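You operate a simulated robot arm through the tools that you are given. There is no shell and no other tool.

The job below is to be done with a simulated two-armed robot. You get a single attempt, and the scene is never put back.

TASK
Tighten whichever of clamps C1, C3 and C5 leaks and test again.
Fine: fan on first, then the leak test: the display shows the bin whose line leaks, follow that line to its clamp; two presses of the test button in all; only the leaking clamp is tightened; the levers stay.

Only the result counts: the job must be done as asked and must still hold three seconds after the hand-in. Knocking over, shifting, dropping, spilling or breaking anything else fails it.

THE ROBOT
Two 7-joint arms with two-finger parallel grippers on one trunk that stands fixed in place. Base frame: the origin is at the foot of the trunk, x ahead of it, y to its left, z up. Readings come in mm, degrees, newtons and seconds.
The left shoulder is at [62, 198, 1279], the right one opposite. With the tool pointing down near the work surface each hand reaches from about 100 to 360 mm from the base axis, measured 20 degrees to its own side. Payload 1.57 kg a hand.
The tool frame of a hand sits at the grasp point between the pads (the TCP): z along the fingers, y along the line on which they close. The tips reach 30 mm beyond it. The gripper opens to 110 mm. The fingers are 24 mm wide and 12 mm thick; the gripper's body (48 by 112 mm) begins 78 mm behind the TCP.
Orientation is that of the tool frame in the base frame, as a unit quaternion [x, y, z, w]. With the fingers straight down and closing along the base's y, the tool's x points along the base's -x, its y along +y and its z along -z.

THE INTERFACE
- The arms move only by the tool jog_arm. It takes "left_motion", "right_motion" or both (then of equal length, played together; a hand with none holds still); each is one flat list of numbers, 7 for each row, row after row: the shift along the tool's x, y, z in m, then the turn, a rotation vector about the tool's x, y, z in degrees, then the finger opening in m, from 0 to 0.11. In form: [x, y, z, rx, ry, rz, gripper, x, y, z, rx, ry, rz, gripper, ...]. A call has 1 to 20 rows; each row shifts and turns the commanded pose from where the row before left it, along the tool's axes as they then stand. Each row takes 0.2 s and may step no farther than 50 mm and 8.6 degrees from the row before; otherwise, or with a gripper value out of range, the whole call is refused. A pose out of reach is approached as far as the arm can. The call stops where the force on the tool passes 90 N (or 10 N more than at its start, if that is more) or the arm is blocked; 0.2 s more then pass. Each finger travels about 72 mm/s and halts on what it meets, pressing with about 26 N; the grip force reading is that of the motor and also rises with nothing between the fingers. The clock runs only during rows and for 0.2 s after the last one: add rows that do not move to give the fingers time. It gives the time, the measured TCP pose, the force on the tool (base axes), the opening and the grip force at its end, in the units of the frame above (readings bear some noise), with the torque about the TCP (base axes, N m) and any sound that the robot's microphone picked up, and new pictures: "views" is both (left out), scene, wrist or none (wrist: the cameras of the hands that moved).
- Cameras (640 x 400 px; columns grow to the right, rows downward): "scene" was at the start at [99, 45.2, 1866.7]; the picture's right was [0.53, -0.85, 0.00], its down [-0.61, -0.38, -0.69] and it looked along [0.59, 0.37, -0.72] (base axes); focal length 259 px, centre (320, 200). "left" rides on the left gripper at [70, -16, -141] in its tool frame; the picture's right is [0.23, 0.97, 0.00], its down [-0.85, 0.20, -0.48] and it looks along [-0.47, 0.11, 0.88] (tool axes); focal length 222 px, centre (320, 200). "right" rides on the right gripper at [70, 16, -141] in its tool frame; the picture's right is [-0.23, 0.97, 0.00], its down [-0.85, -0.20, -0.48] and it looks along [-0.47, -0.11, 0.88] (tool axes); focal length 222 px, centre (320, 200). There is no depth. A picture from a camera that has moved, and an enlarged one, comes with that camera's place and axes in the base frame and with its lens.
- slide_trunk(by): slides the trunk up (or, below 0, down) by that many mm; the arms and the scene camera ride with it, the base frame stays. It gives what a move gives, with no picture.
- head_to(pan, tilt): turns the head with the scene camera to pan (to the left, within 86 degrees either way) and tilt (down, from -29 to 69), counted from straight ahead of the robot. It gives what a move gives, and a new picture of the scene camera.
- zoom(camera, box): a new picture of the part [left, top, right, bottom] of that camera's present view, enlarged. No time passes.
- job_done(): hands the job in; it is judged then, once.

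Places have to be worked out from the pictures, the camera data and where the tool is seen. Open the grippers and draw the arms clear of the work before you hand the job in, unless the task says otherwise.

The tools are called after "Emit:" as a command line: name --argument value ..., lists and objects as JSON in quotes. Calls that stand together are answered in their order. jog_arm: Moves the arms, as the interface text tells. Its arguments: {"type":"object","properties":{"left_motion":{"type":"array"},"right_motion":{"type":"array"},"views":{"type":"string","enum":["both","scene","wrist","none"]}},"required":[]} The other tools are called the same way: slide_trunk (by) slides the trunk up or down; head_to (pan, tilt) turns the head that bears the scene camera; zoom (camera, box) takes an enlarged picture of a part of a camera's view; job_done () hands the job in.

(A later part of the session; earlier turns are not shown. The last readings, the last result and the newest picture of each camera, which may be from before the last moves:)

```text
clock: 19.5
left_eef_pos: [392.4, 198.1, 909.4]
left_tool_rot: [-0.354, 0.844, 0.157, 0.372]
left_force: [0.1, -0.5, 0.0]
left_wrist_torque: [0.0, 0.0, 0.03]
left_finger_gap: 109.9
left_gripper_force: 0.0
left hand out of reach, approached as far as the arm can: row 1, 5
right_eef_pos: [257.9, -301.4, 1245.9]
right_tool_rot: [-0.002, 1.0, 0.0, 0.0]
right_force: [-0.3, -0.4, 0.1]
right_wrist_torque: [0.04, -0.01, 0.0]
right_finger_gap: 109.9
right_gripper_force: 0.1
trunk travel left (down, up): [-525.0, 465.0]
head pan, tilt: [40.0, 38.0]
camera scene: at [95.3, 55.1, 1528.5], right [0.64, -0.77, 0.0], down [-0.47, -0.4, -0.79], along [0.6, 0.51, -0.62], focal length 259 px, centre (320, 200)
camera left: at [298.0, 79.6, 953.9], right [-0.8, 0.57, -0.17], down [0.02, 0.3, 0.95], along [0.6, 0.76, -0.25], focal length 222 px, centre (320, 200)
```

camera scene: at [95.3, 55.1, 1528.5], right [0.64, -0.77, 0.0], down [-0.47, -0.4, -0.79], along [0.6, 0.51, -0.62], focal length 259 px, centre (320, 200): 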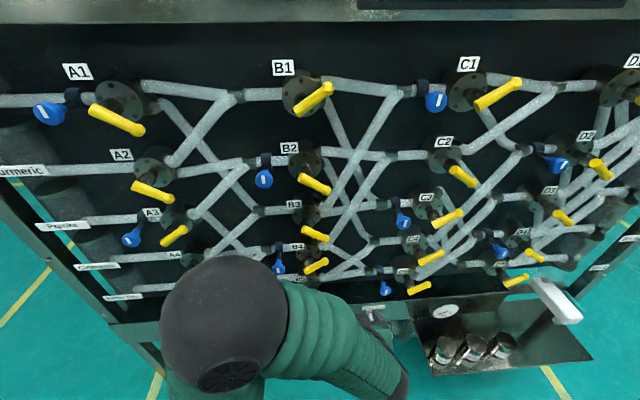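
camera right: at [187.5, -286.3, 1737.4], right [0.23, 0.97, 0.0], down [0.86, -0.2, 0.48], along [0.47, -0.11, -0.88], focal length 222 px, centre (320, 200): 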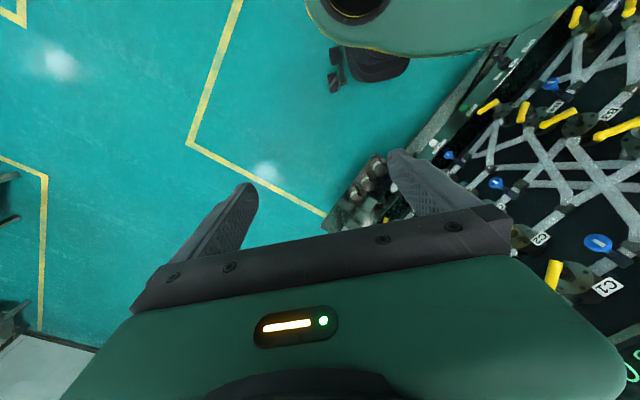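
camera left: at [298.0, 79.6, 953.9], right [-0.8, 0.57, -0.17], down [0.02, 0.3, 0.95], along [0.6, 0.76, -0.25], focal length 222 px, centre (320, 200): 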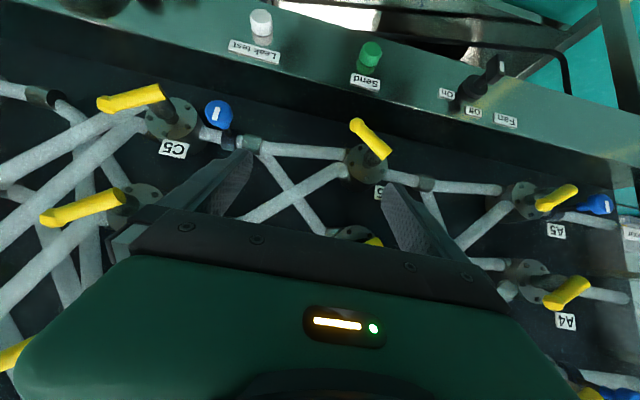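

The hand is clear, with the B3 and B4 levers unchanged. The wrist camera now sees the strip well, so I zoom on the switch and buttons.

Emit:
zoom --camera "left" --box '[420, 40, 560, 140]'

Emit:
zoom --camera "left" --box '[210, 0, 410, 100]'

Emit:
zoom --camera "scene" --box '[250, 140, 410, 310]'

```text
4.00 times, centred on (490, 90) of left
camera zoom: at [298.0, 79.6, 953.9], right [-0.8, 0.57, -0.17], down [0.02, 0.3, 0.95], along [0.6, 0.76, -0.25], focal length 888 px, centre (-360, 640)
```

zoom: 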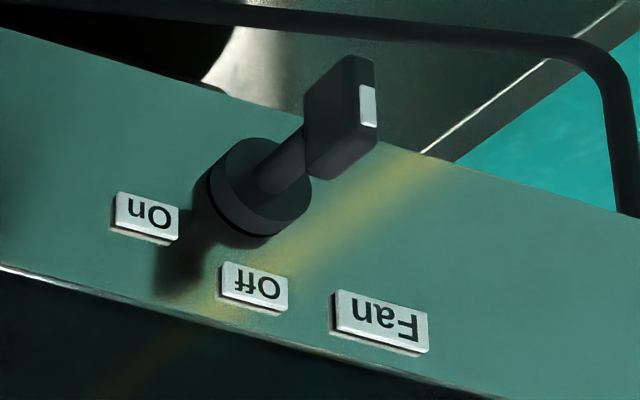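

```text
3.20 times, centred on (310, 50) of left
camera zoom: at [298.0, 79.6, 953.9], right [-0.8, 0.57, -0.17], down [0.02, 0.3, 0.95], along [0.6, 0.76, -0.25], focal length 711 px, centre (352, 680)
```

zoom: 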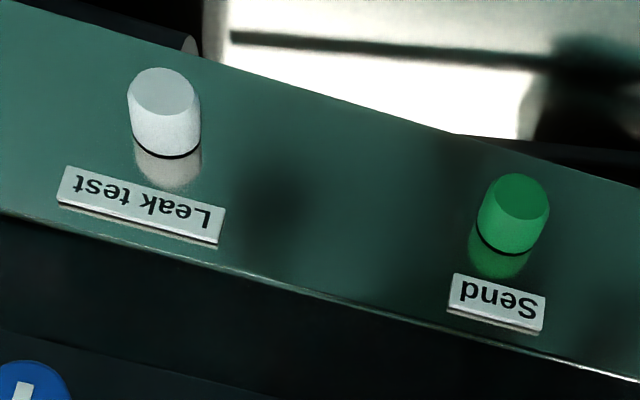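

```text
2.35 times, centred on (330, 225) of scene
camera zoom: at [95.3, 55.1, 1528.5], right [0.64, -0.77, 0.0], down [-0.47, -0.4, -0.79], along [0.6, 0.51, -0.62], focal length 609 px, centre (296, 141)
```

zoom: 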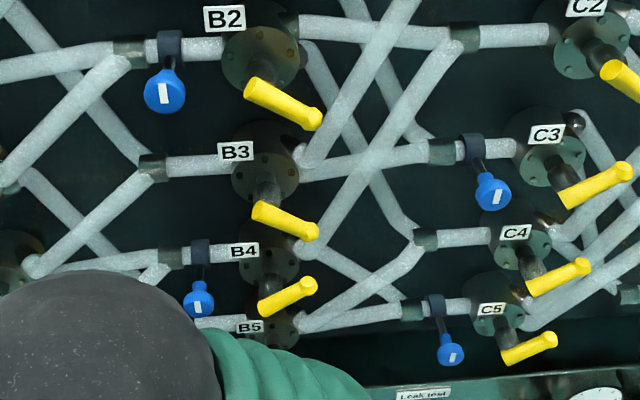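

The fan switch is a rotary selector: its blade points up at Off, and On is about 60° clockwise. My arm geometry (elbow-up) only allows a horizontal hand when the target is 50–100 mm above the shoulder, so I raise the hand 100 mm and then lower the trunk.

Emit:
jog_arm --left_motion '[-0.0247, 0, -0.0224, 0, 0, 0, 0.11, -0.0247, 0, -0.0224, 0, 0, 0, 0.11, -0.0247, 0, -0.0224, 0, 0, 0, 0.11]' --views "scene"

```text
clock: 20.3
left_eef_pos: [388.4, 214.9, 997.8]
left_tool_rot: [-0.369, 0.842, 0.168, 0.356]
left_force: [0.0, -0.2, -0.1]
left_wrist_torque: [0.0, 0.02, 0.02]
left_finger_gap: 109.9
left_gripper_force: 0.1
right_eef_pos: [256.0, -299.7, 1244.2]
right_tool_rot: [0.0, 1.0, -0.001, 0.0]
right_force: [0.0, 0.5, -0.4]
right_wrist_torque: [-0.03, 0.02, 0.03]
right_finger_gap: 110.2
right_gripper_force: 0.1
trunk travel left (down, up): [-525.0, 465.0]
head pan, tilt: [40.0, 38.0]
camera scene: at [94.0, 56.0, 1527.0], right [0.64, -0.77, 0.0], down [-0.47, -0.4, -0.79], along [0.6, 0.51, -0.62], focal length 259 px, centre (320, 200)
```

scene: 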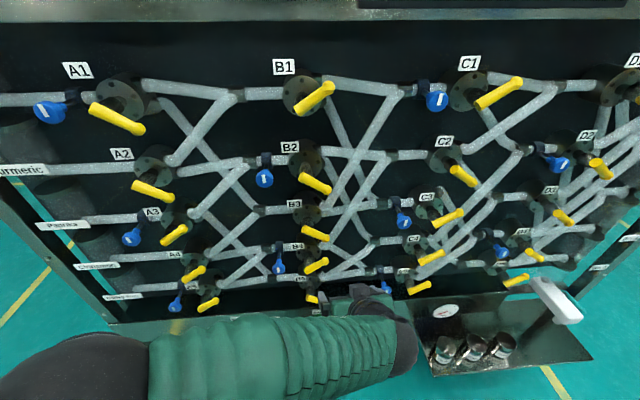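

The hand is at z≈998 with a comfortable posture. I lower the trunk 420 mm so the strip ends up just above shoulder height.

Emit:
slide_trunk --by -420

Emit:
head_to --pan 40 --tilt 30

```text
refused: -420 is not a number from -400 to 400
```

```text
clock: 20.9
left_eef_pos: [390.0, 215.4, 1000.3]
left_tool_rot: [-0.371, 0.841, 0.168, 0.357]
left_force: [0.0, -0.2, 0.5]
left_wrist_torque: [-0.02, -0.01, -0.03]
left_finger_gap: 109.7
left_gripper_force: 0.0
right_eef_pos: [257.5, -299.2, 1245.6]
right_tool_rot: [0.0, 1.0, 0.001, -0.001]
right_force: [-1.0, -0.8, -0.1]
right_wrist_torque: [0.02, 0.01, -0.01]
right_finger_gap: 110.1
right_gripper_force: 0.1
trunk travel left (down, up): [-525.0, 465.0]
head pan, tilt: [40.0, 30.0]
camera scene: at [98.4, 58.3, 1540.7], right [0.64, -0.77, 0.0], down [-0.38, -0.32, -0.87], along [0.66, 0.56, -0.5], focal length 259 px, centre (320, 200)
```

scene: 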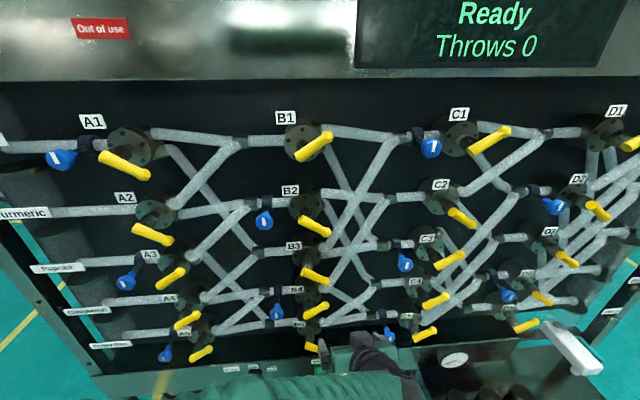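

The slide was refused because one slide is limited to 400 mm. This frontal view is good for tracing the lines, so I zoom in now, before the next slide.

Emit:
zoom --camera "scene" --box '[400, 90, 640, 230]'

Emit:
zoom --camera "scene" --box '[400, 200, 640, 350]'

Emit:
zoom --camera "scene" --box '[510, 190, 640, 270]'

Emit:
zoom --camera "scene" --box '[270, 90, 470, 350]'

Emit:
zoom --camera "scene" --box '[60, 100, 320, 380]'

```text
2.67 times, centred on (520, 160) of scene
camera zoom: at [98.4, 58.3, 1540.7], right [0.64, -0.77, 0.0], down [-0.38, -0.32, -0.87], along [0.66, 0.56, -0.5], focal length 690 px, centre (-213, 307)
```

zoom: 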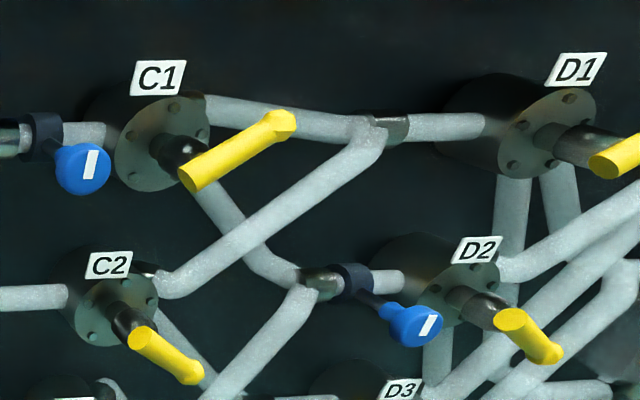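

```text
2.67 times, centred on (520, 275) of scene
camera zoom: at [98.4, 58.3, 1540.7], right [0.64, -0.77, 0.0], down [-0.38, -0.32, -0.87], along [0.66, 0.56, -0.5], focal length 690 px, centre (-213, 0)
```

zoom: 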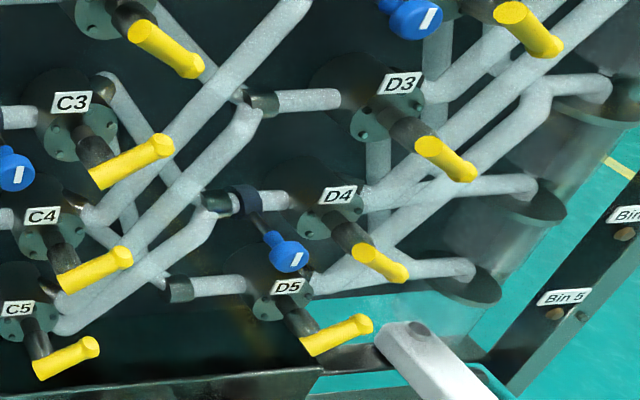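

```text
4.92 times, centred on (575, 230) of scene
camera zoom: at [98.4, 58.3, 1540.7], right [0.64, -0.77, 0.0], down [-0.38, -0.32, -0.87], along [0.66, 0.56, -0.5], focal length 1275 px, centre (-935, 52)
```

zoom: 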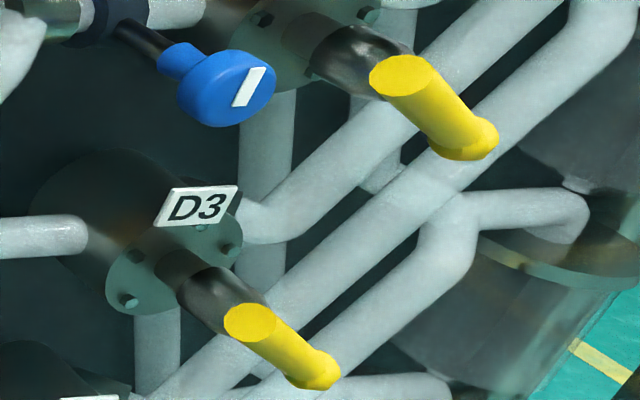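

```text
1.54 times, centred on (370, 220) of scene
camera zoom: at [98.4, 58.3, 1540.7], right [0.64, -0.77, 0.0], down [-0.38, -0.32, -0.87], along [0.66, 0.56, -0.5], focal length 398 px, centre (243, 169)
```

zoom: 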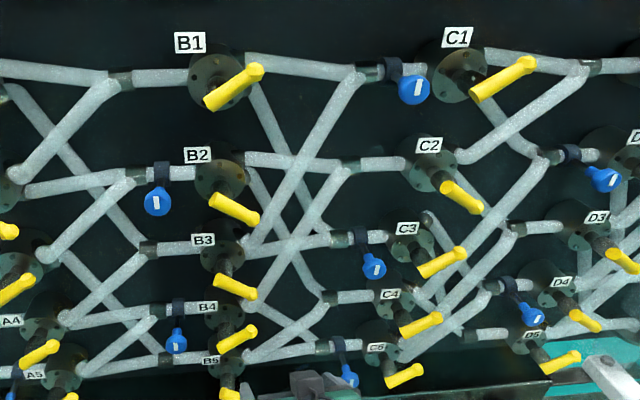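

```text
1.43 times, centred on (190, 240) of scene
camera zoom: at [98.4, 58.3, 1540.7], right [0.64, -0.77, 0.0], down [-0.38, -0.32, -0.87], along [0.66, 0.56, -0.5], focal length 370 px, centre (506, 143)
```

zoom: 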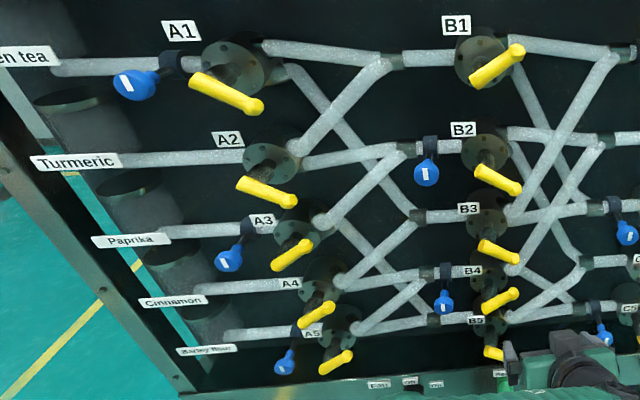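

The line layout is readable; I will trace the specific line once the display names a bin. Now I lower the trunk by 400 mm.

Emit:
slide_trunk --by -400

Emit:
head_to --pan 45 --tilt 30

```text
clock: 24.8
left_eef_pos: [393.2, 217.8, 610.2]
left_tool_rot: [-0.379, 0.835, 0.16, 0.366]
left_force: [0.6, 0.6, -0.3]
left_wrist_torque: [0.02, -0.02, -0.03]
left_finger_gap: 110.3
left_gripper_force: 0.1
right_eef_pos: [257.4, -300.4, 845.6]
right_tool_rot: [-0.001, 1.0, 0.0, 0.0]
right_force: [-0.2, -0.1, -0.5]
right_wrist_torque: [-0.01, -0.01, 0.01]
right_finger_gap: 110.1
right_gripper_force: 0.0
trunk travel left (down, up): [-125.0, 865.0]
head pan, tilt: [40.0, 30.0]
```

```text
clock: 25.4
left_eef_pos: [391.5, 217.5, 608.3]
left_tool_rot: [-0.377, 0.836, 0.163, 0.364]
left_force: [0.5, -0.7, 0.4]
left_wrist_torque: [0.0, 0.0, 0.02]
left_finger_gap: 110.1
left_gripper_force: 0.1
right_eef_pos: [258.2, -300.0, 845.2]
right_tool_rot: [-0.001, 1.0, -0.001, 0.0]
right_force: [-0.5, 0.1, -0.7]
right_wrist_torque: [-0.04, 0.02, 0.0]
right_finger_gap: 109.8
right_gripper_force: 0.0
trunk travel left (down, up): [-125.0, 865.0]
head pan, tilt: [45.0, 30.0]
camera scene: at [92.8, 64.3, 1140.5], right [0.71, -0.71, 0.0], down [-0.35, -0.35, -0.87], along [0.61, 0.61, -0.5], focal length 259 px, centre (320, 200)
```

scene: 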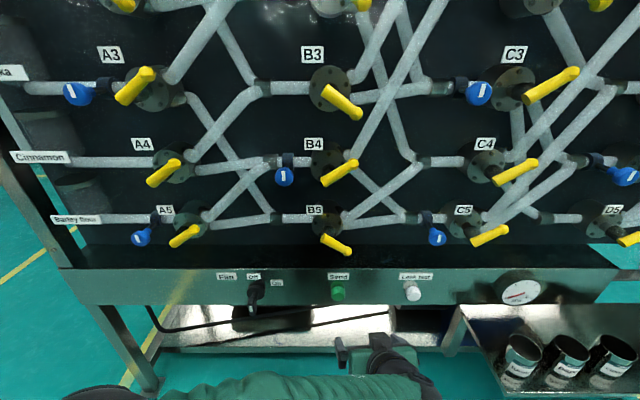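

Excellent view of the strip and lower rows. I zoom on the fan switch, leak button, clamp C5 and gauge for exact positions.

Emit:
zoom --camera "scene" --box '[200, 255, 320, 330]'

Emit:
zoom --camera "scene" --box '[320, 255, 440, 330]'

Emit:
zoom --camera "scene" --box '[400, 190, 520, 265]'

Emit:
zoom --camera "scene" --box '[440, 260, 640, 400]'

Emit:
zoom --camera "left" --box '[0, 0, 640, 400]'

```text
5.33 times, centred on (260, 292) of scene
camera zoom: at [92.8, 64.3, 1140.5], right [0.71, -0.71, 0.0], down [-0.35, -0.35, -0.87], along [0.61, 0.61, -0.5], focal length 1381 px, centre (640, -293)
```

zoom: 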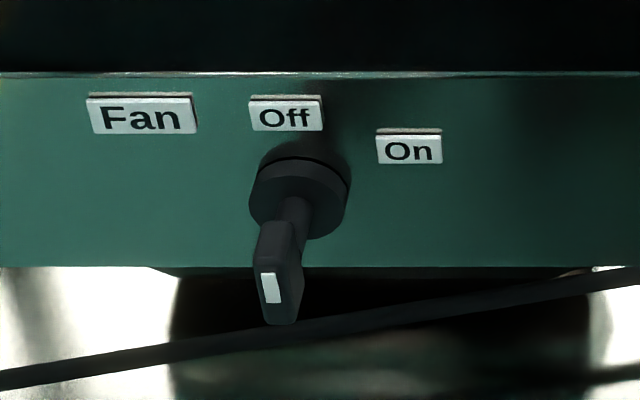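

```text
5.33 times, centred on (380, 292) of scene
camera zoom: at [92.8, 64.3, 1140.5], right [0.71, -0.71, 0.0], down [-0.35, -0.35, -0.87], along [0.61, 0.61, -0.5], focal length 1381 px, centre (0, -293)
```

zoom: 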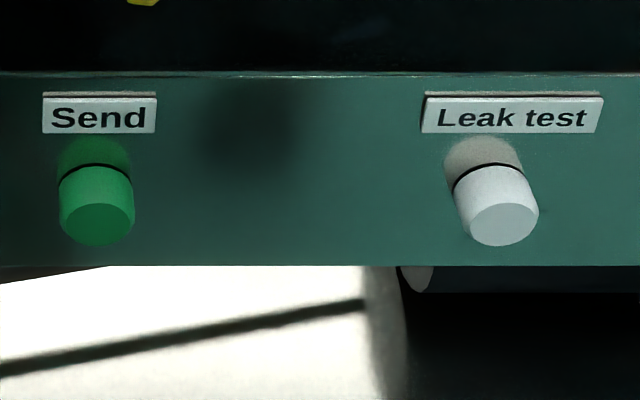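

```text
5.33 times, centred on (460, 228) of scene
camera zoom: at [92.8, 64.3, 1140.5], right [0.71, -0.71, 0.0], down [-0.35, -0.35, -0.87], along [0.61, 0.61, -0.5], focal length 1381 px, centre (-427, 53)
```

zoom: 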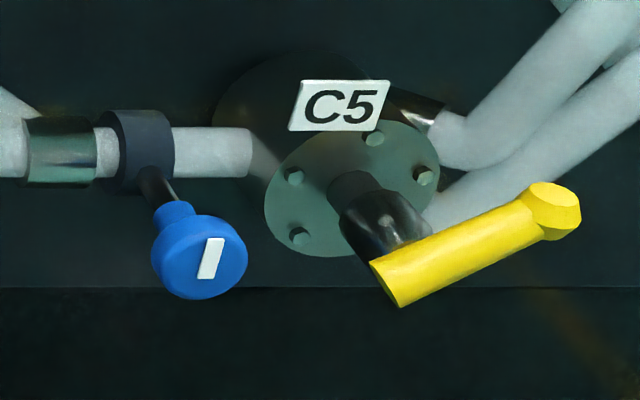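

```text
2.86 times, centred on (540, 330) of scene
camera zoom: at [92.8, 64.3, 1140.5], right [0.71, -0.71, 0.0], down [-0.35, -0.35, -0.87], along [0.61, 0.61, -0.5], focal length 740 px, centre (-309, -171)
```

zoom: 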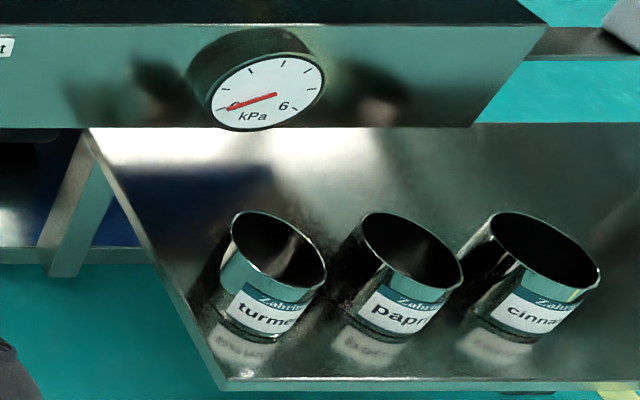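

```text
1.00 times, centred on (320, 200) of left (not enlarged: the box is as wide or as high as the picture)
camera zoom: at [303.9, 94.1, 653.4], right [-0.83, 0.53, -0.17], down [0.0, 0.31, 0.95], along [0.56, 0.79, -0.26], focal length 222 px, centre (320, 200)
```

zoom: 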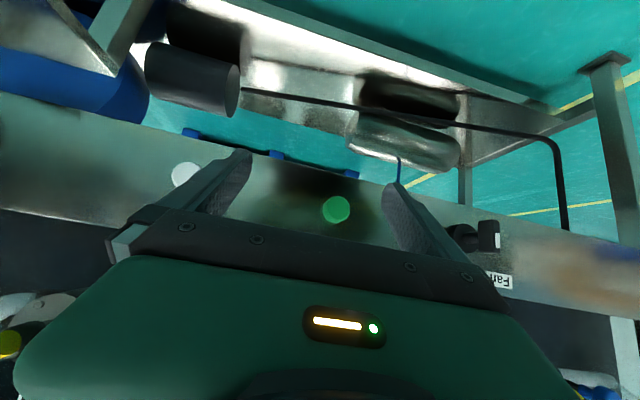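

The switch blade measures about n≈537–563, s≈-148, z≈555–601, with its axis near z≈580, and the On mark is ~65° clockwise of Off. I lower the trunk another 100 mm for arm room, then bring the hand in front of the switch.

Emit:
slide_trunk --by -100

Emit:
jog_arm --left_motion '[-0.0175, 0.0452, -0.0038, 0, 0, 0, 0.11, -0.0175, 0.0452, -0.0038, 0, 0, 0, 0.11, -0.0175, 0.0452, -0.0038, 0, 0, 0, 0.11, -0.0175, 0.0452, -0.0038, 0, 0, 0, 0.11, -0.0175, 0.0452, -0.0038, 0, 0, 0, 0.11, -0.0175, 0.0452, -0.0038, 0, 0, 0, 0.11]' --views "both"

```text
clock: 26.8
left_eef_pos: [393.2, 217.9, 508.5]
left_tool_rot: [-0.378, 0.835, 0.16, 0.366]
left_force: [0.5, -0.5, -0.1]
left_wrist_torque: [0.0, 0.02, 0.01]
left_finger_gap: 110.0
left_gripper_force: 0.1
right_eef_pos: [256.8, -299.9, 745.6]
right_tool_rot: [-0.001, 1.0, 0.0, 0.0]
right_force: [0.7, -0.8, 0.4]
right_wrist_torque: [0.01, 0.02, 0.01]
right_finger_gap: 109.9
right_gripper_force: 0.0
trunk travel left (down, up): [-25.0, 965.0]
head pan, tilt: [45.0, 30.0]
```

```text
clock: 28.2
left_eef_pos: [385.0, 289.4, 504.7]
left_tool_rot: [-0.353, 0.845, 0.155, 0.371]
left_force: [-0.6, 0.8, 0.1]
left_wrist_torque: [-0.02, 0.0, 0.0]
left_finger_gap: 110.0
left_gripper_force: 0.1
left hand out of reach, approached as far as the arm can: row 1, 2, 3, 4, 5, 6
right_eef_pos: [257.0, -299.7, 745.7]
right_tool_rot: [0.0, 1.0, 0.001, 0.0]
right_force: [-0.1, -0.2, -0.1]
right_wrist_torque: [-0.01, -0.01, 0.02]
right_finger_gap: 109.8
right_gripper_force: 0.0
trunk travel left (down, up): [-25.0, 965.0]
head pan, tilt: [45.0, 30.0]
camera scene: at [92.6, 64.6, 1040.8], right [0.71, -0.71, 0.0], down [-0.35, -0.35, -0.87], along [0.61, 0.61, -0.5], focal length 259 px, centre (320, 200)
camera left: at [290.5, 171.2, 548.5], right [-0.8, 0.58, -0.17], down [0.02, 0.3, 0.95], along [0.6, 0.76, -0.25], focal length 222 px, centre (320, 200)
```

scene: 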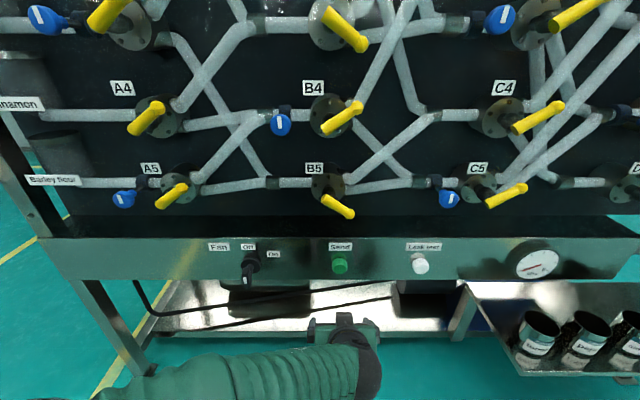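
left: 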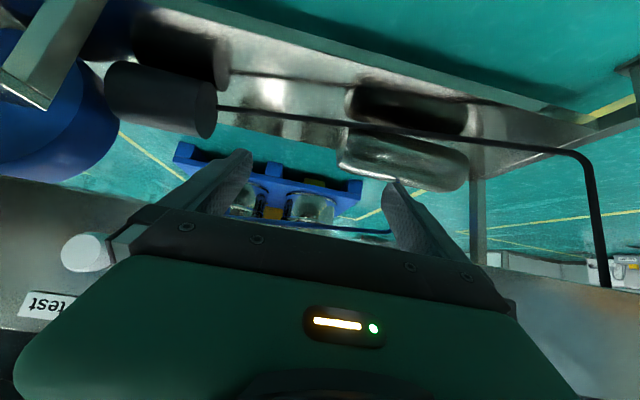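

Every row was cut short, so the left arm is sitting on a joint limit. I turn the head to see its posture before planning.

Emit:
head_to --pan 75 --tilt 55

```text
clock: 29.1
left_eef_pos: [385.2, 290.3, 504.5]
left_tool_rot: [-0.353, 0.845, 0.155, 0.371]
left_force: [-0.5, -0.5, -0.2]
left_wrist_torque: [-0.02, 0.0, -0.01]
left_finger_gap: 109.9
left_gripper_force: 0.1
right_eef_pos: [256.4, -300.2, 745.7]
right_tool_rot: [-0.001, 1.0, 0.001, 0.0]
right_force: [0.6, 0.7, 0.6]
right_wrist_torque: [0.0, -0.01, 0.02]
right_finger_gap: 110.2
right_gripper_force: 0.1
trunk travel left (down, up): [-25.0, 965.0]
head pan, tilt: [75.0, 55.0]
camera scene: at [47.4, 70.3, 1004.9], right [0.97, -0.26, 0.0], down [-0.21, -0.79, -0.57], along [0.15, 0.55, -0.82], focal length 259 px, centre (320, 200)
```

scene: 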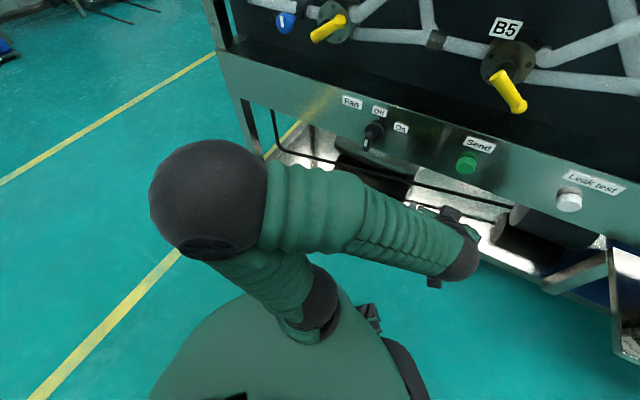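

The left arm is too close to the panel and folds up, so it is the wrong arm for this. The right shoulder has about 690 mm of room, so the right arm suits the switch, button and clamps. I first tilt the left hand back to fingers-down and raise it, ready to park it on the left.

Emit:
jog_arm --left_motion '[0, 0, 0, 0, 8.5, 0, 0.11, 0, 0, 0, 0, 8.5, 0, 0.11, 0, 0, 0, 0, 8.5, 0, 0.11, 0, 0, 0, 0, 8.5, 0, 0.11, 0, 0, 0, 0, 8.5, 0, 0.11, 0.03, 0, -0.03, 0, 5, 0, 0.11]' --views "both"

```text
clock: 30.5
left_eef_pos: [361.2, 265.8, 532.9]
left_tool_rot: [-0.385, 0.923, 0.0, -0.001]
left_force: [0.4, -0.2, -0.5]
left_wrist_torque: [0.01, 0.03, 0.0]
left_finger_gap: 110.1
left_gripper_force: 0.0
right_eef_pos: [257.2, -299.7, 745.4]
right_tool_rot: [0.0, 1.0, 0.0, -0.001]
right_force: [-0.3, 0.0, 0.3]
right_wrist_torque: [-0.02, 0.01, -0.06]
right_finger_gap: 110.2
right_gripper_force: 0.1
trunk travel left (down, up): [-25.0, 965.0]
head pan, tilt: [75.0, 55.0]
camera scene: at [47.6, 70.0, 1004.8], right [0.97, -0.26, 0.0], down [-0.21, -0.79, -0.57], along [0.15, 0.55, -0.82], focal length 259 px, centre (320, 200)
camera left: at [324.8, 206.0, 673.3], right [-0.85, 0.52, 0.0], down [0.46, 0.75, 0.48], along [0.25, 0.41, -0.88], focal length 222 px, centre (320, 200)
```

scene: 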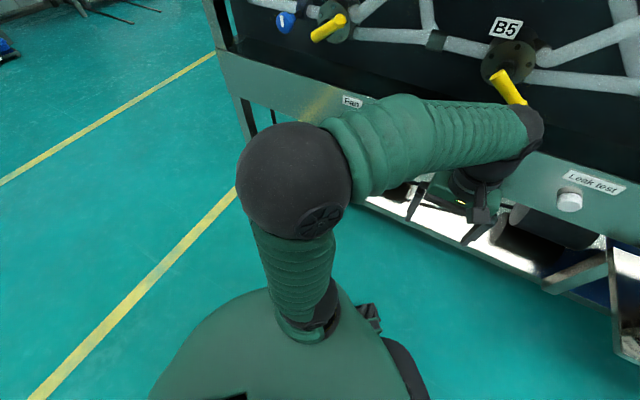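
left: 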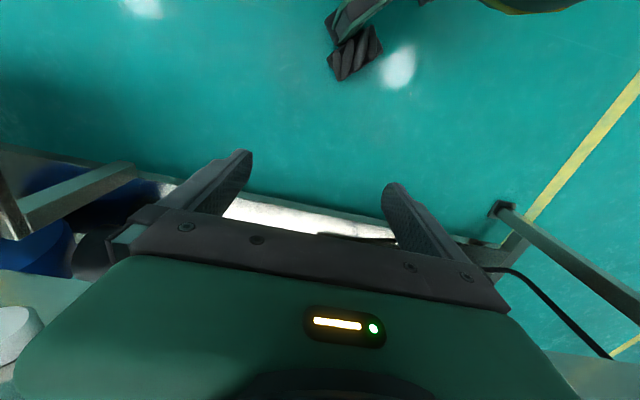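

The left hand is back fingers-down, exactly as commanded. I move it left along the panel, back and up to a parking place clear of everything.

Emit:
jog_arm --left_motion '[0.0043, 0.042, -0.015, 0, 0, 0, 0.11, 0.0043, 0.042, -0.015, 0, 0, 0, 0.11, 0.0043, 0.042, -0.015, 0, 0, 0, 0.11, 0.0043, 0.042, -0.015, 0, 0, 0, 0.11, 0.0043, 0.042, -0.015, 0, 0, 0, 0.11, 0.0043, 0.042, -0.015, 0, 0, 0, 0.11, 0.0043, 0.042, -0.015, 0, 0, 0, 0.11, 0.0043, 0.042, -0.015, 0, 0, 0, 0.11, 0.0043, 0.042, -0.015, 0, 0, 0, 0.11, 0.0043, 0.042, -0.015, 0, 0, 0, 0.11]' --views "both"

```text
clock: 31.7
left_eef_pos: [265.6, 339.9, 585.1]
left_tool_rot: [-0.248, 0.969, -0.003, -0.009]
left_force: [0.5, 0.4, 0.1]
left_wrist_torque: [0.02, 0.01, 0.0]
left_finger_gap: 109.7
left_gripper_force: 0.0
left hand out of reach, approached as far as the arm can: row 4
right_eef_pos: [257.0, -298.8, 746.3]
right_tool_rot: [-0.001, 1.0, 0.0, 0.0]
right_force: [0.2, -0.4, 0.5]
right_wrist_torque: [0.02, 0.02, 0.01]
right_finger_gap: 110.0
right_gripper_force: 0.2
trunk travel left (down, up): [-25.0, 965.0]
head pan, tilt: [75.0, 55.0]
stopped in row 5 (left hand): the arm was blocked; the commanded pose is now the measured one
camera scene: at [47.5, 70.6, 1005.1], right [0.97, -0.26, 0.0], down [-0.21, -0.79, -0.57], along [0.15, 0.55, -0.82], focal length 259 px, centre (320, 200)
camera left: at [214.6, 293.4, 727.8], right [-0.67, 0.74, 0.0], down [0.66, 0.59, 0.46], along [0.34, 0.31, -0.89], focal length 222 px, centre (320, 200)
```

scene: 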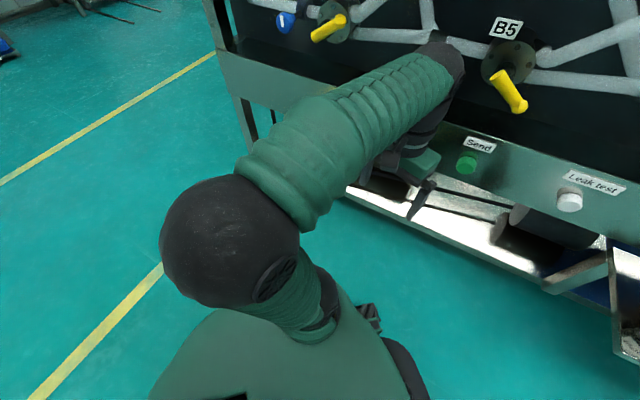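
left: 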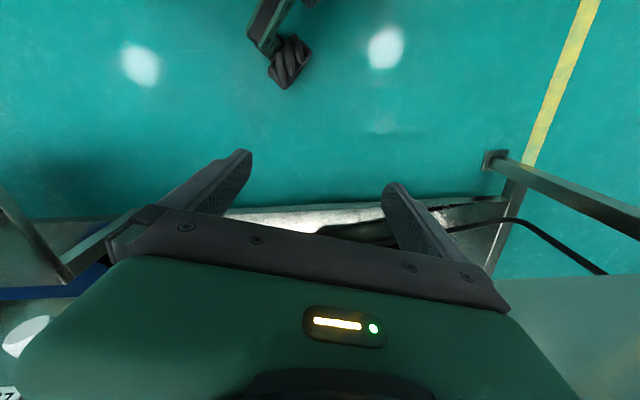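

The left arm has run into its own joint limits, but its hand is clear of everything. If I raise the trunk, it stays high above the strip while the right arm works below it. I raise the trunk 370 mm and then swing the right hand, fingers down, in front of the panel at n≈420, s≈200.

Emit:
slide_trunk --by 370

Emit:
head_to --pan 35 --tilt 40

Emit:
jog_arm --right_motion '[-0.015, 0.0382, 0.018, 0, 0, 0, 0.11, -0.015, 0.0382, 0.018, 0, 0, 0, 0.11, -0.015, 0.0382, 0.018, 0, 0, 0, 0.11, -0.015, 0.0382, 0.018, 0, 0, 0, 0.11, -0.015, 0.0382, 0.018, 0, 0, 0, 0.11, -0.015, 0.0382, 0.018, 0, 0, 0, 0.11, -0.015, 0.0382, 0.018, 0, 0, 0, 0.11, -0.015, 0.0382, 0.018, 0, 0, 0, 0.11]' --views "both"

```text
clock: 35.2
left_eef_pos: [263.8, 341.3, 956.0]
left_tool_rot: [-0.253, 0.967, -0.003, -0.009]
left_force: [0.2, -0.8, 0.0]
left_wrist_torque: [0.01, 0.01, -0.01]
left_finger_gap: 110.1
left_gripper_force: 0.1
right_eef_pos: [257.5, -300.0, 1116.1]
right_tool_rot: [-0.001, 1.0, 0.0, 0.0]
right_force: [0.8, -0.2, -0.1]
right_wrist_torque: [0.03, 0.03, 0.0]
right_finger_gap: 110.1
right_gripper_force: 0.1
trunk travel left (down, up): [-395.0, 595.0]
head pan, tilt: [75.0, 55.0]
```

```text
clock: 36.3
left_eef_pos: [263.9, 342.6, 955.7]
left_tool_rot: [-0.252, 0.968, -0.004, -0.009]
left_force: [-1.3, 0.0, -0.8]
left_wrist_torque: [0.01, 0.02, 0.0]
left_finger_gap: 109.8
left_gripper_force: 0.1
right_eef_pos: [258.1, -299.1, 1117.1]
right_tool_rot: [-0.001, 1.0, 0.0, 0.001]
right_force: [0.2, -0.1, 0.0]
right_wrist_torque: [0.05, 0.04, 0.04]
right_finger_gap: 110.2
right_gripper_force: 0.0
trunk travel left (down, up): [-395.0, 595.0]
head pan, tilt: [35.0, 40.0]
camera scene: at [98.5, 49.7, 1395.9], right [0.57, -0.82, 0.0], down [-0.53, -0.37, -0.77], along [0.63, 0.44, -0.64], focal length 259 px, centre (320, 200)
```

scene: 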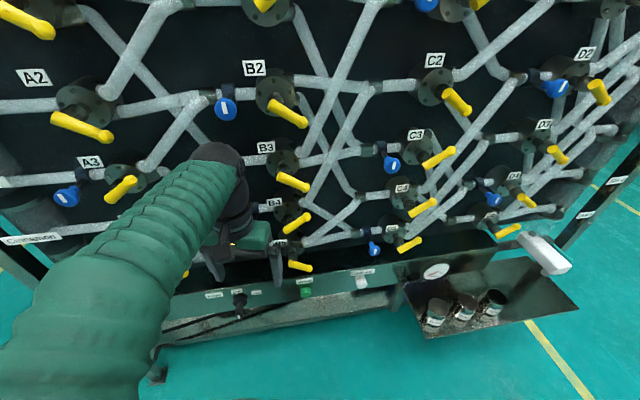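

```text
clock: 38.1
left_eef_pos: [266.6, 342.9, 953.7]
left_tool_rot: [-0.252, 0.968, -0.004, -0.011]
left_force: [-0.6, 0.5, -0.7]
left_wrist_torque: [-0.01, 0.01, -0.04]
left_finger_gap: 109.9
left_gripper_force: 0.0
right_eef_pos: [377.8, 9.3, 971.6]
right_tool_rot: [0.0, 1.0, -0.001, -0.001]
right_force: [0.5, 0.1, 0.2]
right_wrist_torque: [0.01, 0.03, 0.01]
right_finger_gap: 110.2
right_gripper_force: 0.1
trunk travel left (down, up): [-395.0, 595.0]
head pan, tilt: [35.0, 40.0]
camera scene: at [100.7, 52.4, 1395.1], right [0.57, -0.82, 0.0], down [-0.53, -0.37, -0.76], along [0.63, 0.44, -0.65], focal length 259 px, centre (320, 200)
camera right: at [308.7, 25.0, 1113.3], right [0.23, 0.97, 0.0], down [0.86, -0.2, 0.48], along [0.46, -0.11, -0.88], focal length 222 px, centre (320, 200)
```

scene: 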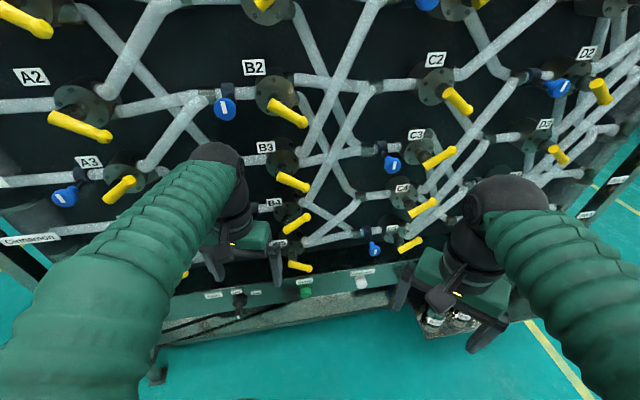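
right: 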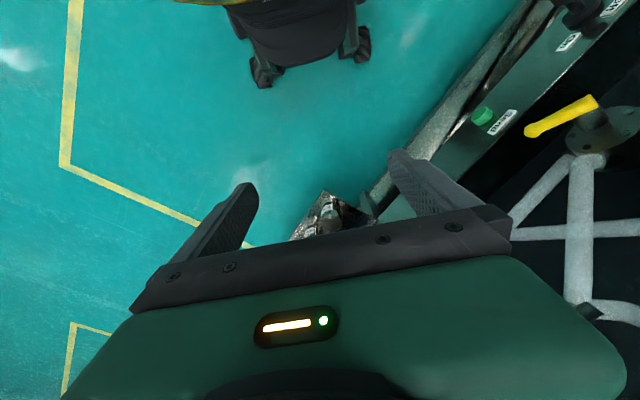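

The right arm follows exactly and is at [378, 9, 972]. I turn it to face the panel (yaw 45.4°) and advance to n≈420, s≈200.

Emit:
jog_arm --right_motion '[0, 0, 0, 0, 0, -8.6, 0.11, 0, 0, 0, 0, 0, -8.6, 0.11, 0, 0, 0, 0, 0, -8.6, 0.11, 0, 0, 0, 0, 0, -8.6, 0.11, 0, 0, 0, 0, 0, -8.6, 0.11, 0, 0, 0, 0, 0, -2.4, 0.11, -0.037, 0.0155, 0, 0, 0, 0, 0.11, -0.037, 0.0155, 0, 0, 0, 0, 0.11, -0.037, 0.0155, 0, 0, 0, 0, 0.11, -0.037, 0.0155, 0, 0, 0, 0, 0.11]' --views "both"

```text
clock: 40.5
left_eef_pos: [264.1, 341.9, 953.9]
left_tool_rot: [-0.251, 0.968, -0.005, -0.014]
left_force: [-0.5, 0.8, -0.3]
left_wrist_torque: [0.0, -0.05, -0.01]
left_finger_gap: 110.0
left_gripper_force: 0.0
right_eef_pos: [467.1, 115.5, 986.7]
right_tool_rot: [-0.34, 0.94, 0.001, 0.011]
right_force: [-0.5, 0.4, 0.2]
right_wrist_torque: [-0.04, 0.01, -0.03]
right_finger_gap: 109.9
right_gripper_force: 0.1
trunk travel left (down, up): [-395.0, 595.0]
head pan, tilt: [35.0, 40.0]
stopped in row 10 (right hand): the arm was blocked; the commanded pose is now the measured one
camera scene: at [98.6, 51.2, 1396.4], right [0.57, -0.82, 0.0], down [-0.53, -0.37, -0.77], along [0.63, 0.44, -0.64], focal length 259 px, centre (320, 200)
camera right: at [399.9, 80.8, 1127.0], right [-0.45, 0.89, 0.0], down [0.77, 0.39, 0.5], along [0.45, 0.22, -0.87], focal length 222 px, centre (320, 200)
```

scene: 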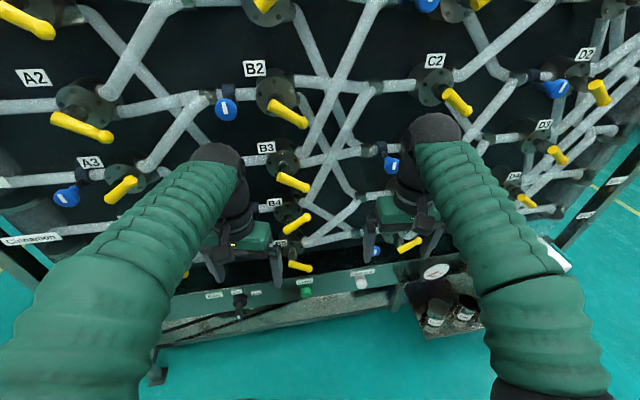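
right: 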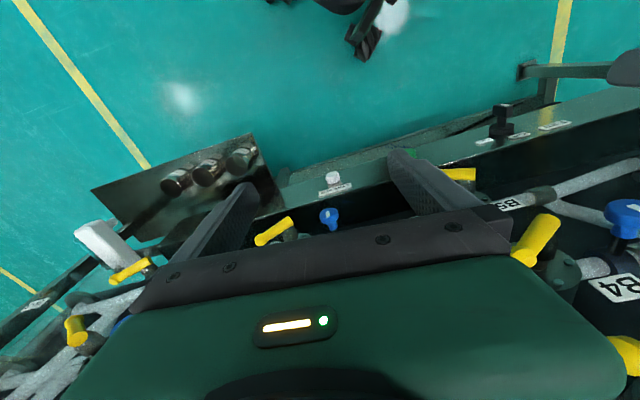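

The arm blocked because the wrist is at its flexion limit with the fingers straight down this far out; pitching the hand up will relieve that. I pitch it toward the panel in place.

Emit:
jog_arm --right_motion '[0, 0, 0, 0, -8.5, 0, 0.11, 0, 0, 0, 0, -8.5, 0, 0.11, 0, 0, 0, 0, -8.5, 0, 0.11, 0, 0, 0, 0, -8.5, 0, 0.11, 0, 0, 0, 0, -8.5, 0, 0.11, 0, 0, 0, 0, -8.5, 0, 0.11]' --views "both"

```text
clock: 42.1
left_eef_pos: [266.1, 341.5, 952.8]
left_tool_rot: [-0.251, 0.968, -0.005, -0.013]
left_force: [-0.2, -0.2, 0.7]
left_wrist_torque: [0.02, -0.02, 0.02]
left_finger_gap: 110.3
left_gripper_force: 0.0
right_eef_pos: [485.1, 97.2, 969.4]
right_tool_rot: [-0.286, 0.858, 0.141, 0.402]
right_force: [0.7, -0.9, 0.4]
right_wrist_torque: [0.01, -0.03, 0.0]
right_finger_gap: 109.7
right_gripper_force: 0.1
trunk travel left (down, up): [-395.0, 595.0]
head pan, tilt: [35.0, 40.0]
stopped in row 6 (right hand): the arm was blocked; the commanded pose is now the measured one
camera scene: at [99.1, 50.8, 1395.8], right [0.57, -0.82, 0.0], down [-0.53, -0.37, -0.77], along [0.63, 0.44, -0.64], focal length 259 px, centre (320, 200)
camera right: at [353.1, 17.1, 1005.7], right [-0.47, 0.86, 0.19], down [0.27, -0.06, 0.96], along [0.84, 0.5, -0.2], focal length 222 px, centre (320, 200)
```

scene: 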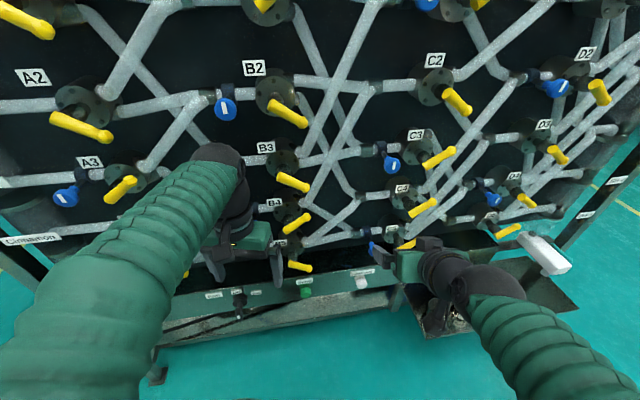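
right: 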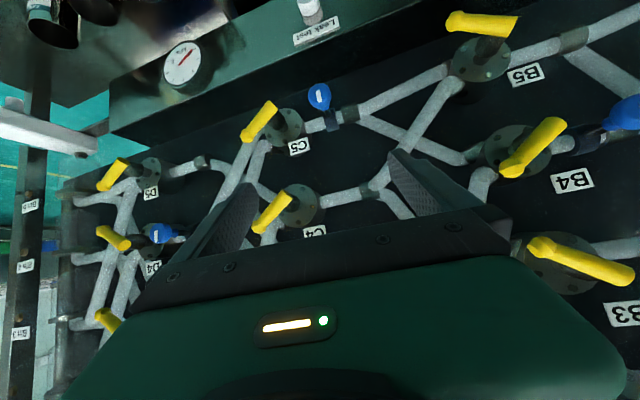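

Blocked again with no contact force, so another joint limit is in play. I look at the right arm's posture with the head.

Emit:
head_to --pan -20 --tilt 50

```text
clock: 43.4
left_eef_pos: [265.4, 340.7, 952.3]
left_tool_rot: [-0.252, 0.968, -0.005, -0.012]
left_force: [-0.7, 0.2, 0.7]
left_wrist_torque: [-0.02, 0.01, 0.0]
left_finger_gap: 110.0
left_gripper_force: 0.0
right_eef_pos: [484.5, 98.4, 966.5]
right_tool_rot: [-0.288, 0.858, 0.141, 0.4]
right_force: [-0.6, 0.7, -0.2]
right_wrist_torque: [0.04, 0.0, 0.01]
right_finger_gap: 110.0
right_gripper_force: 0.1
trunk travel left (down, up): [-395.0, 595.0]
head pan, tilt: [-20.0, 50.0]
camera scene: at [101.9, -24.3, 1381.2], right [-0.34, -0.94, 0.0], down [-0.72, 0.26, -0.64], along [0.6, -0.22, -0.77], focal length 259 px, centre (320, 200)
```

scene: 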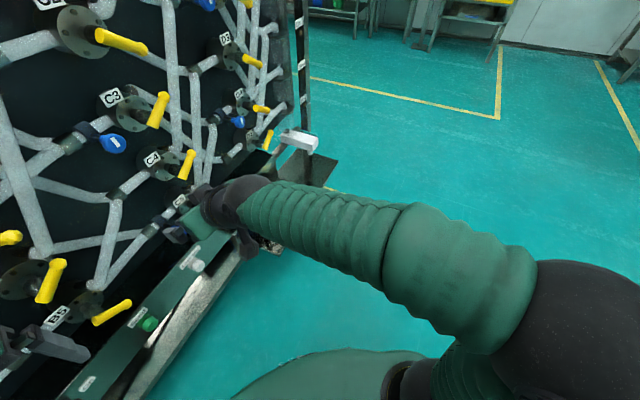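

The upper arm is standing straight up, which looks like a shoulder singularity. Lowering the hand relative to the shoulder should tilt the upper arm forward and free it, so I bring the right hand straight down 250 mm at the same stand-off.

Emit:
jog_arm --right_motion '[0.0386, 0, 0.0318, 0, 0, 0, 0.11, 0.0386, 0, 0.0318, 0, 0, 0, 0.11, 0.0386, 0, 0.0318, 0, 0, 0, 0.11, 0.0386, 0, 0.0318, 0, 0, 0, 0.11, 0.0386, 0, 0.0318, 0, 0, 0, 0.11]' --views "both"

```text
clock: 44.6
left_eef_pos: [266.0, 342.5, 952.7]
left_tool_rot: [-0.251, 0.968, -0.004, -0.014]
left_force: [-0.3, 0.6, -0.4]
left_wrist_torque: [-0.01, 0.02, -0.04]
left_finger_gap: 110.2
left_gripper_force: 0.0
right_eef_pos: [481.3, 103.4, 716.1]
right_tool_rot: [-0.289, 0.857, 0.143, 0.402]
right_force: [-0.4, 0.9, 0.0]
right_wrist_torque: [0.03, 0.0, -0.01]
right_finger_gap: 109.8
right_gripper_force: 0.1
trunk travel left (down, up): [-395.0, 595.0]
head pan, tilt: [-20.0, 50.0]
camera scene: at [103.9, -23.6, 1381.0], right [-0.34, -0.94, 0.0], down [-0.72, 0.26, -0.64], along [0.6, -0.22, -0.77], focal length 259 px, centre (320, 200)
camera right: at [349.5, 21.7, 753.4], right [-0.48, 0.86, 0.19], down [0.27, -0.06, 0.96], along [0.84, 0.51, -0.2], focal length 222 px, centre (320, 200)
```

scene: 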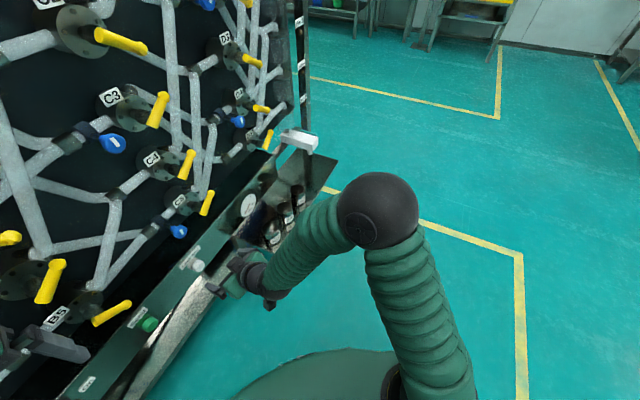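
right: 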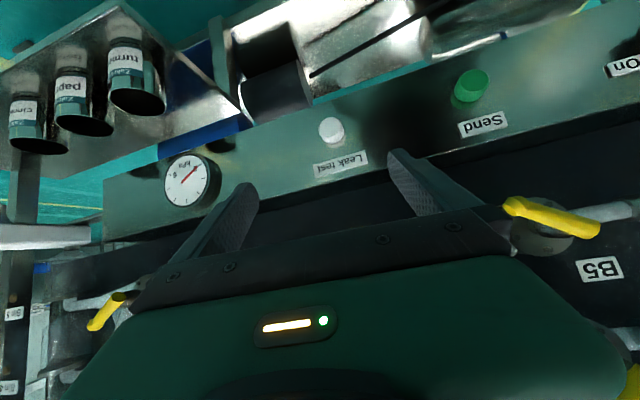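

The arm now moves exactly as commanded. I straighten the yaw by 7.5° and pitch the hand to horizontal facing the panel.

Emit:
jog_arm --right_motion '[0, 0, 0, -5.79, 0.1, -5.72, 0.11, 0, 0, 0, 0, -7.9, 0, 0.11, 0, 0, 0, 0, -7.9, 0, 0.11, 0, 0, 0, 0, -7.9, 0, 0.11, 0, 0, 0, 0, -7.9, 0, 0.11, 0, 0, 0, 0, -7.9, 0, 0.11]' --views "both"

```text
clock: 46.0
left_eef_pos: [266.3, 342.1, 952.4]
left_tool_rot: [-0.251, 0.968, -0.004, -0.013]
left_force: [-0.3, 0.2, 0.3]
left_wrist_torque: [-0.05, 0.0, -0.01]
left_finger_gap: 110.2
left_gripper_force: 0.0
right_eef_pos: [480.3, 102.5, 717.1]
right_tool_rot: [-0.274, 0.652, 0.274, 0.652]
right_force: [0.1, 0.1, 0.1]
right_wrist_torque: [0.0, -0.01, 0.02]
right_finger_gap: 110.2
right_gripper_force: 0.1
trunk travel left (down, up): [-395.0, 595.0]
head pan, tilt: [-20.0, 50.0]
camera scene: at [103.3, -24.6, 1381.2], right [-0.34, -0.94, 0.0], down [-0.72, 0.26, -0.64], along [0.6, -0.22, -0.77], focal length 259 px, centre (320, 200)
camera right: at [369.9, 12.5, 648.1], right [-0.7, 0.68, 0.23], down [-0.19, -0.48, 0.86], along [0.69, 0.55, 0.47], focal length 222 px, centre (320, 200)
```

scene: 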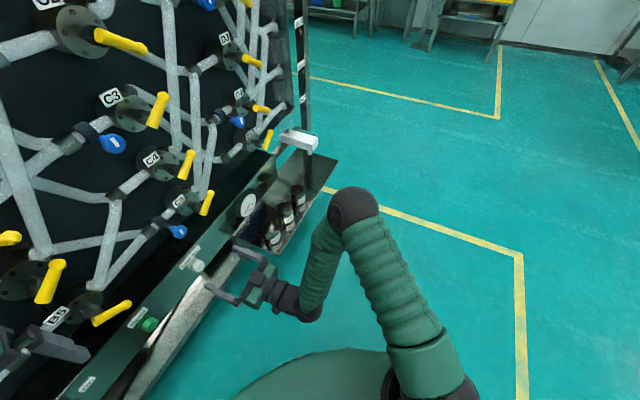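
right: 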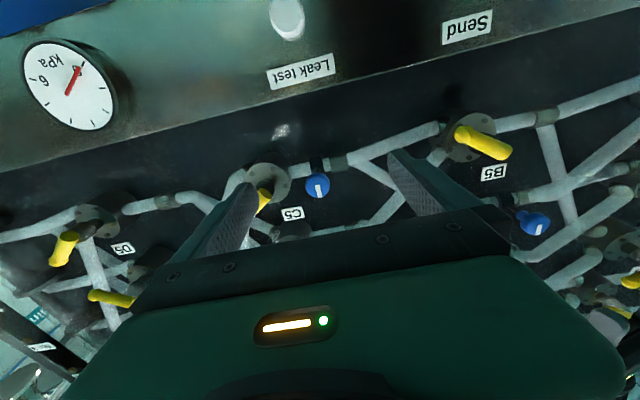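

The right hand is now exactly horizontal at n≈410, s≈270, z≈717. I move it left and down to stand in front of the fan switch (s≈-148, z≈580, n≈450), well below the parked left hand.

Emit:
jog_arm --right_motion '[0.0137, 0.0418, 0.004, 0, 0, 0, 0.08, 0.0137, 0.0418, 0.004, 0, 0, 0, 0.08, 0.0137, 0.0418, 0.004, 0, 0, 0, 0.08, 0.0137, 0.0418, 0.004, 0, 0, 0, 0.08, 0.0137, 0.0418, 0.004, 0, 0, 0, 0.08, 0.0137, 0.0418, 0.004, 0, 0, 0, 0.08, 0.0137, 0.0418, 0.004, 0, 0, 0, 0.08, 0.0137, 0.0418, 0.004, 0, 0, 0, 0.08, 0.0137, 0.0418, 0.004, 0, 0, 0, 0.08, 0.0137, 0.0418, 0.004, 0, 0, 0, 0.08]' --views "wrist"

Emit:
head_to --pan 55 --tilt 48

```text
clock: 47.5
left_eef_pos: [265.5, 339.8, 951.7]
left_tool_rot: [-0.251, 0.968, -0.005, -0.015]
left_force: [0.6, 0.3, 0.0]
left_wrist_torque: [-0.04, 0.02, -0.03]
left_finger_gap: 109.8
left_gripper_force: 0.1
right_eef_pos: [419.1, 244.7, 640.9]
right_tool_rot: [-0.199, 0.67, 0.201, 0.686]
right_force: [-0.9, 0.0, 0.0]
right_wrist_torque: [0.03, -0.02, -0.01]
right_finger_gap: 80.3
right_gripper_force: 0.1
trunk travel left (down, up): [-395.0, 595.0]
head pan, tilt: [-20.0, 50.0]
stopped in row 7 (right hand): the arm was blocked; the commanded pose is now the measured one
camera right: at [291.9, 181.5, 568.4], right [-0.53, 0.82, 0.22], down [-0.31, -0.43, 0.85], along [0.79, 0.38, 0.49], focal length 222 px, centre (320, 200)
```

right: 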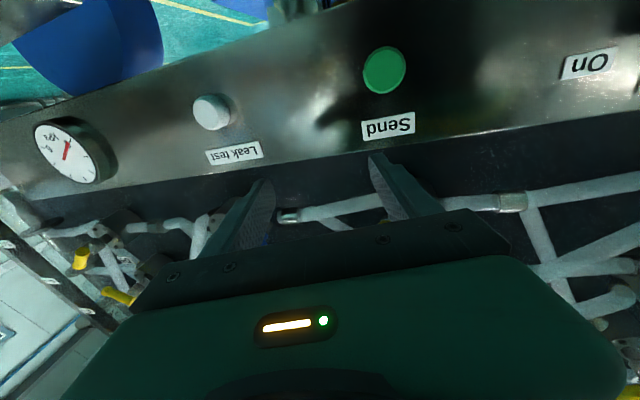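

```text
clock: 49.0
left_eef_pos: [265.5, 340.5, 951.3]
left_tool_rot: [-0.251, 0.968, -0.005, -0.014]
left_force: [0.2, -0.7, 0.3]
left_wrist_torque: [0.0, 0.01, 0.0]
left_finger_gap: 110.3
left_gripper_force: 0.0
right_eef_pos: [415.0, 245.1, 637.4]
right_tool_rot: [-0.2, 0.673, 0.201, 0.683]
right_force: [0.2, -0.6, -0.7]
right_wrist_torque: [0.0, -0.02, 0.02]
right_finger_gap: 80.2
right_gripper_force: 0.0
trunk travel left (down, up): [-395.0, 595.0]
head pan, tilt: [55.0, 48.0]
camera scene: at [75.1, 67.6, 1383.2], right [0.82, -0.57, 0.0], down [-0.43, -0.61, -0.67], along [0.38, 0.55, -0.74], focal length 259 px, centre (320, 200)
```

scene: 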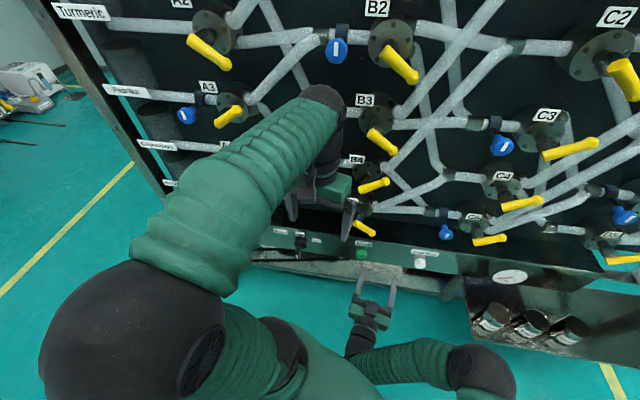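

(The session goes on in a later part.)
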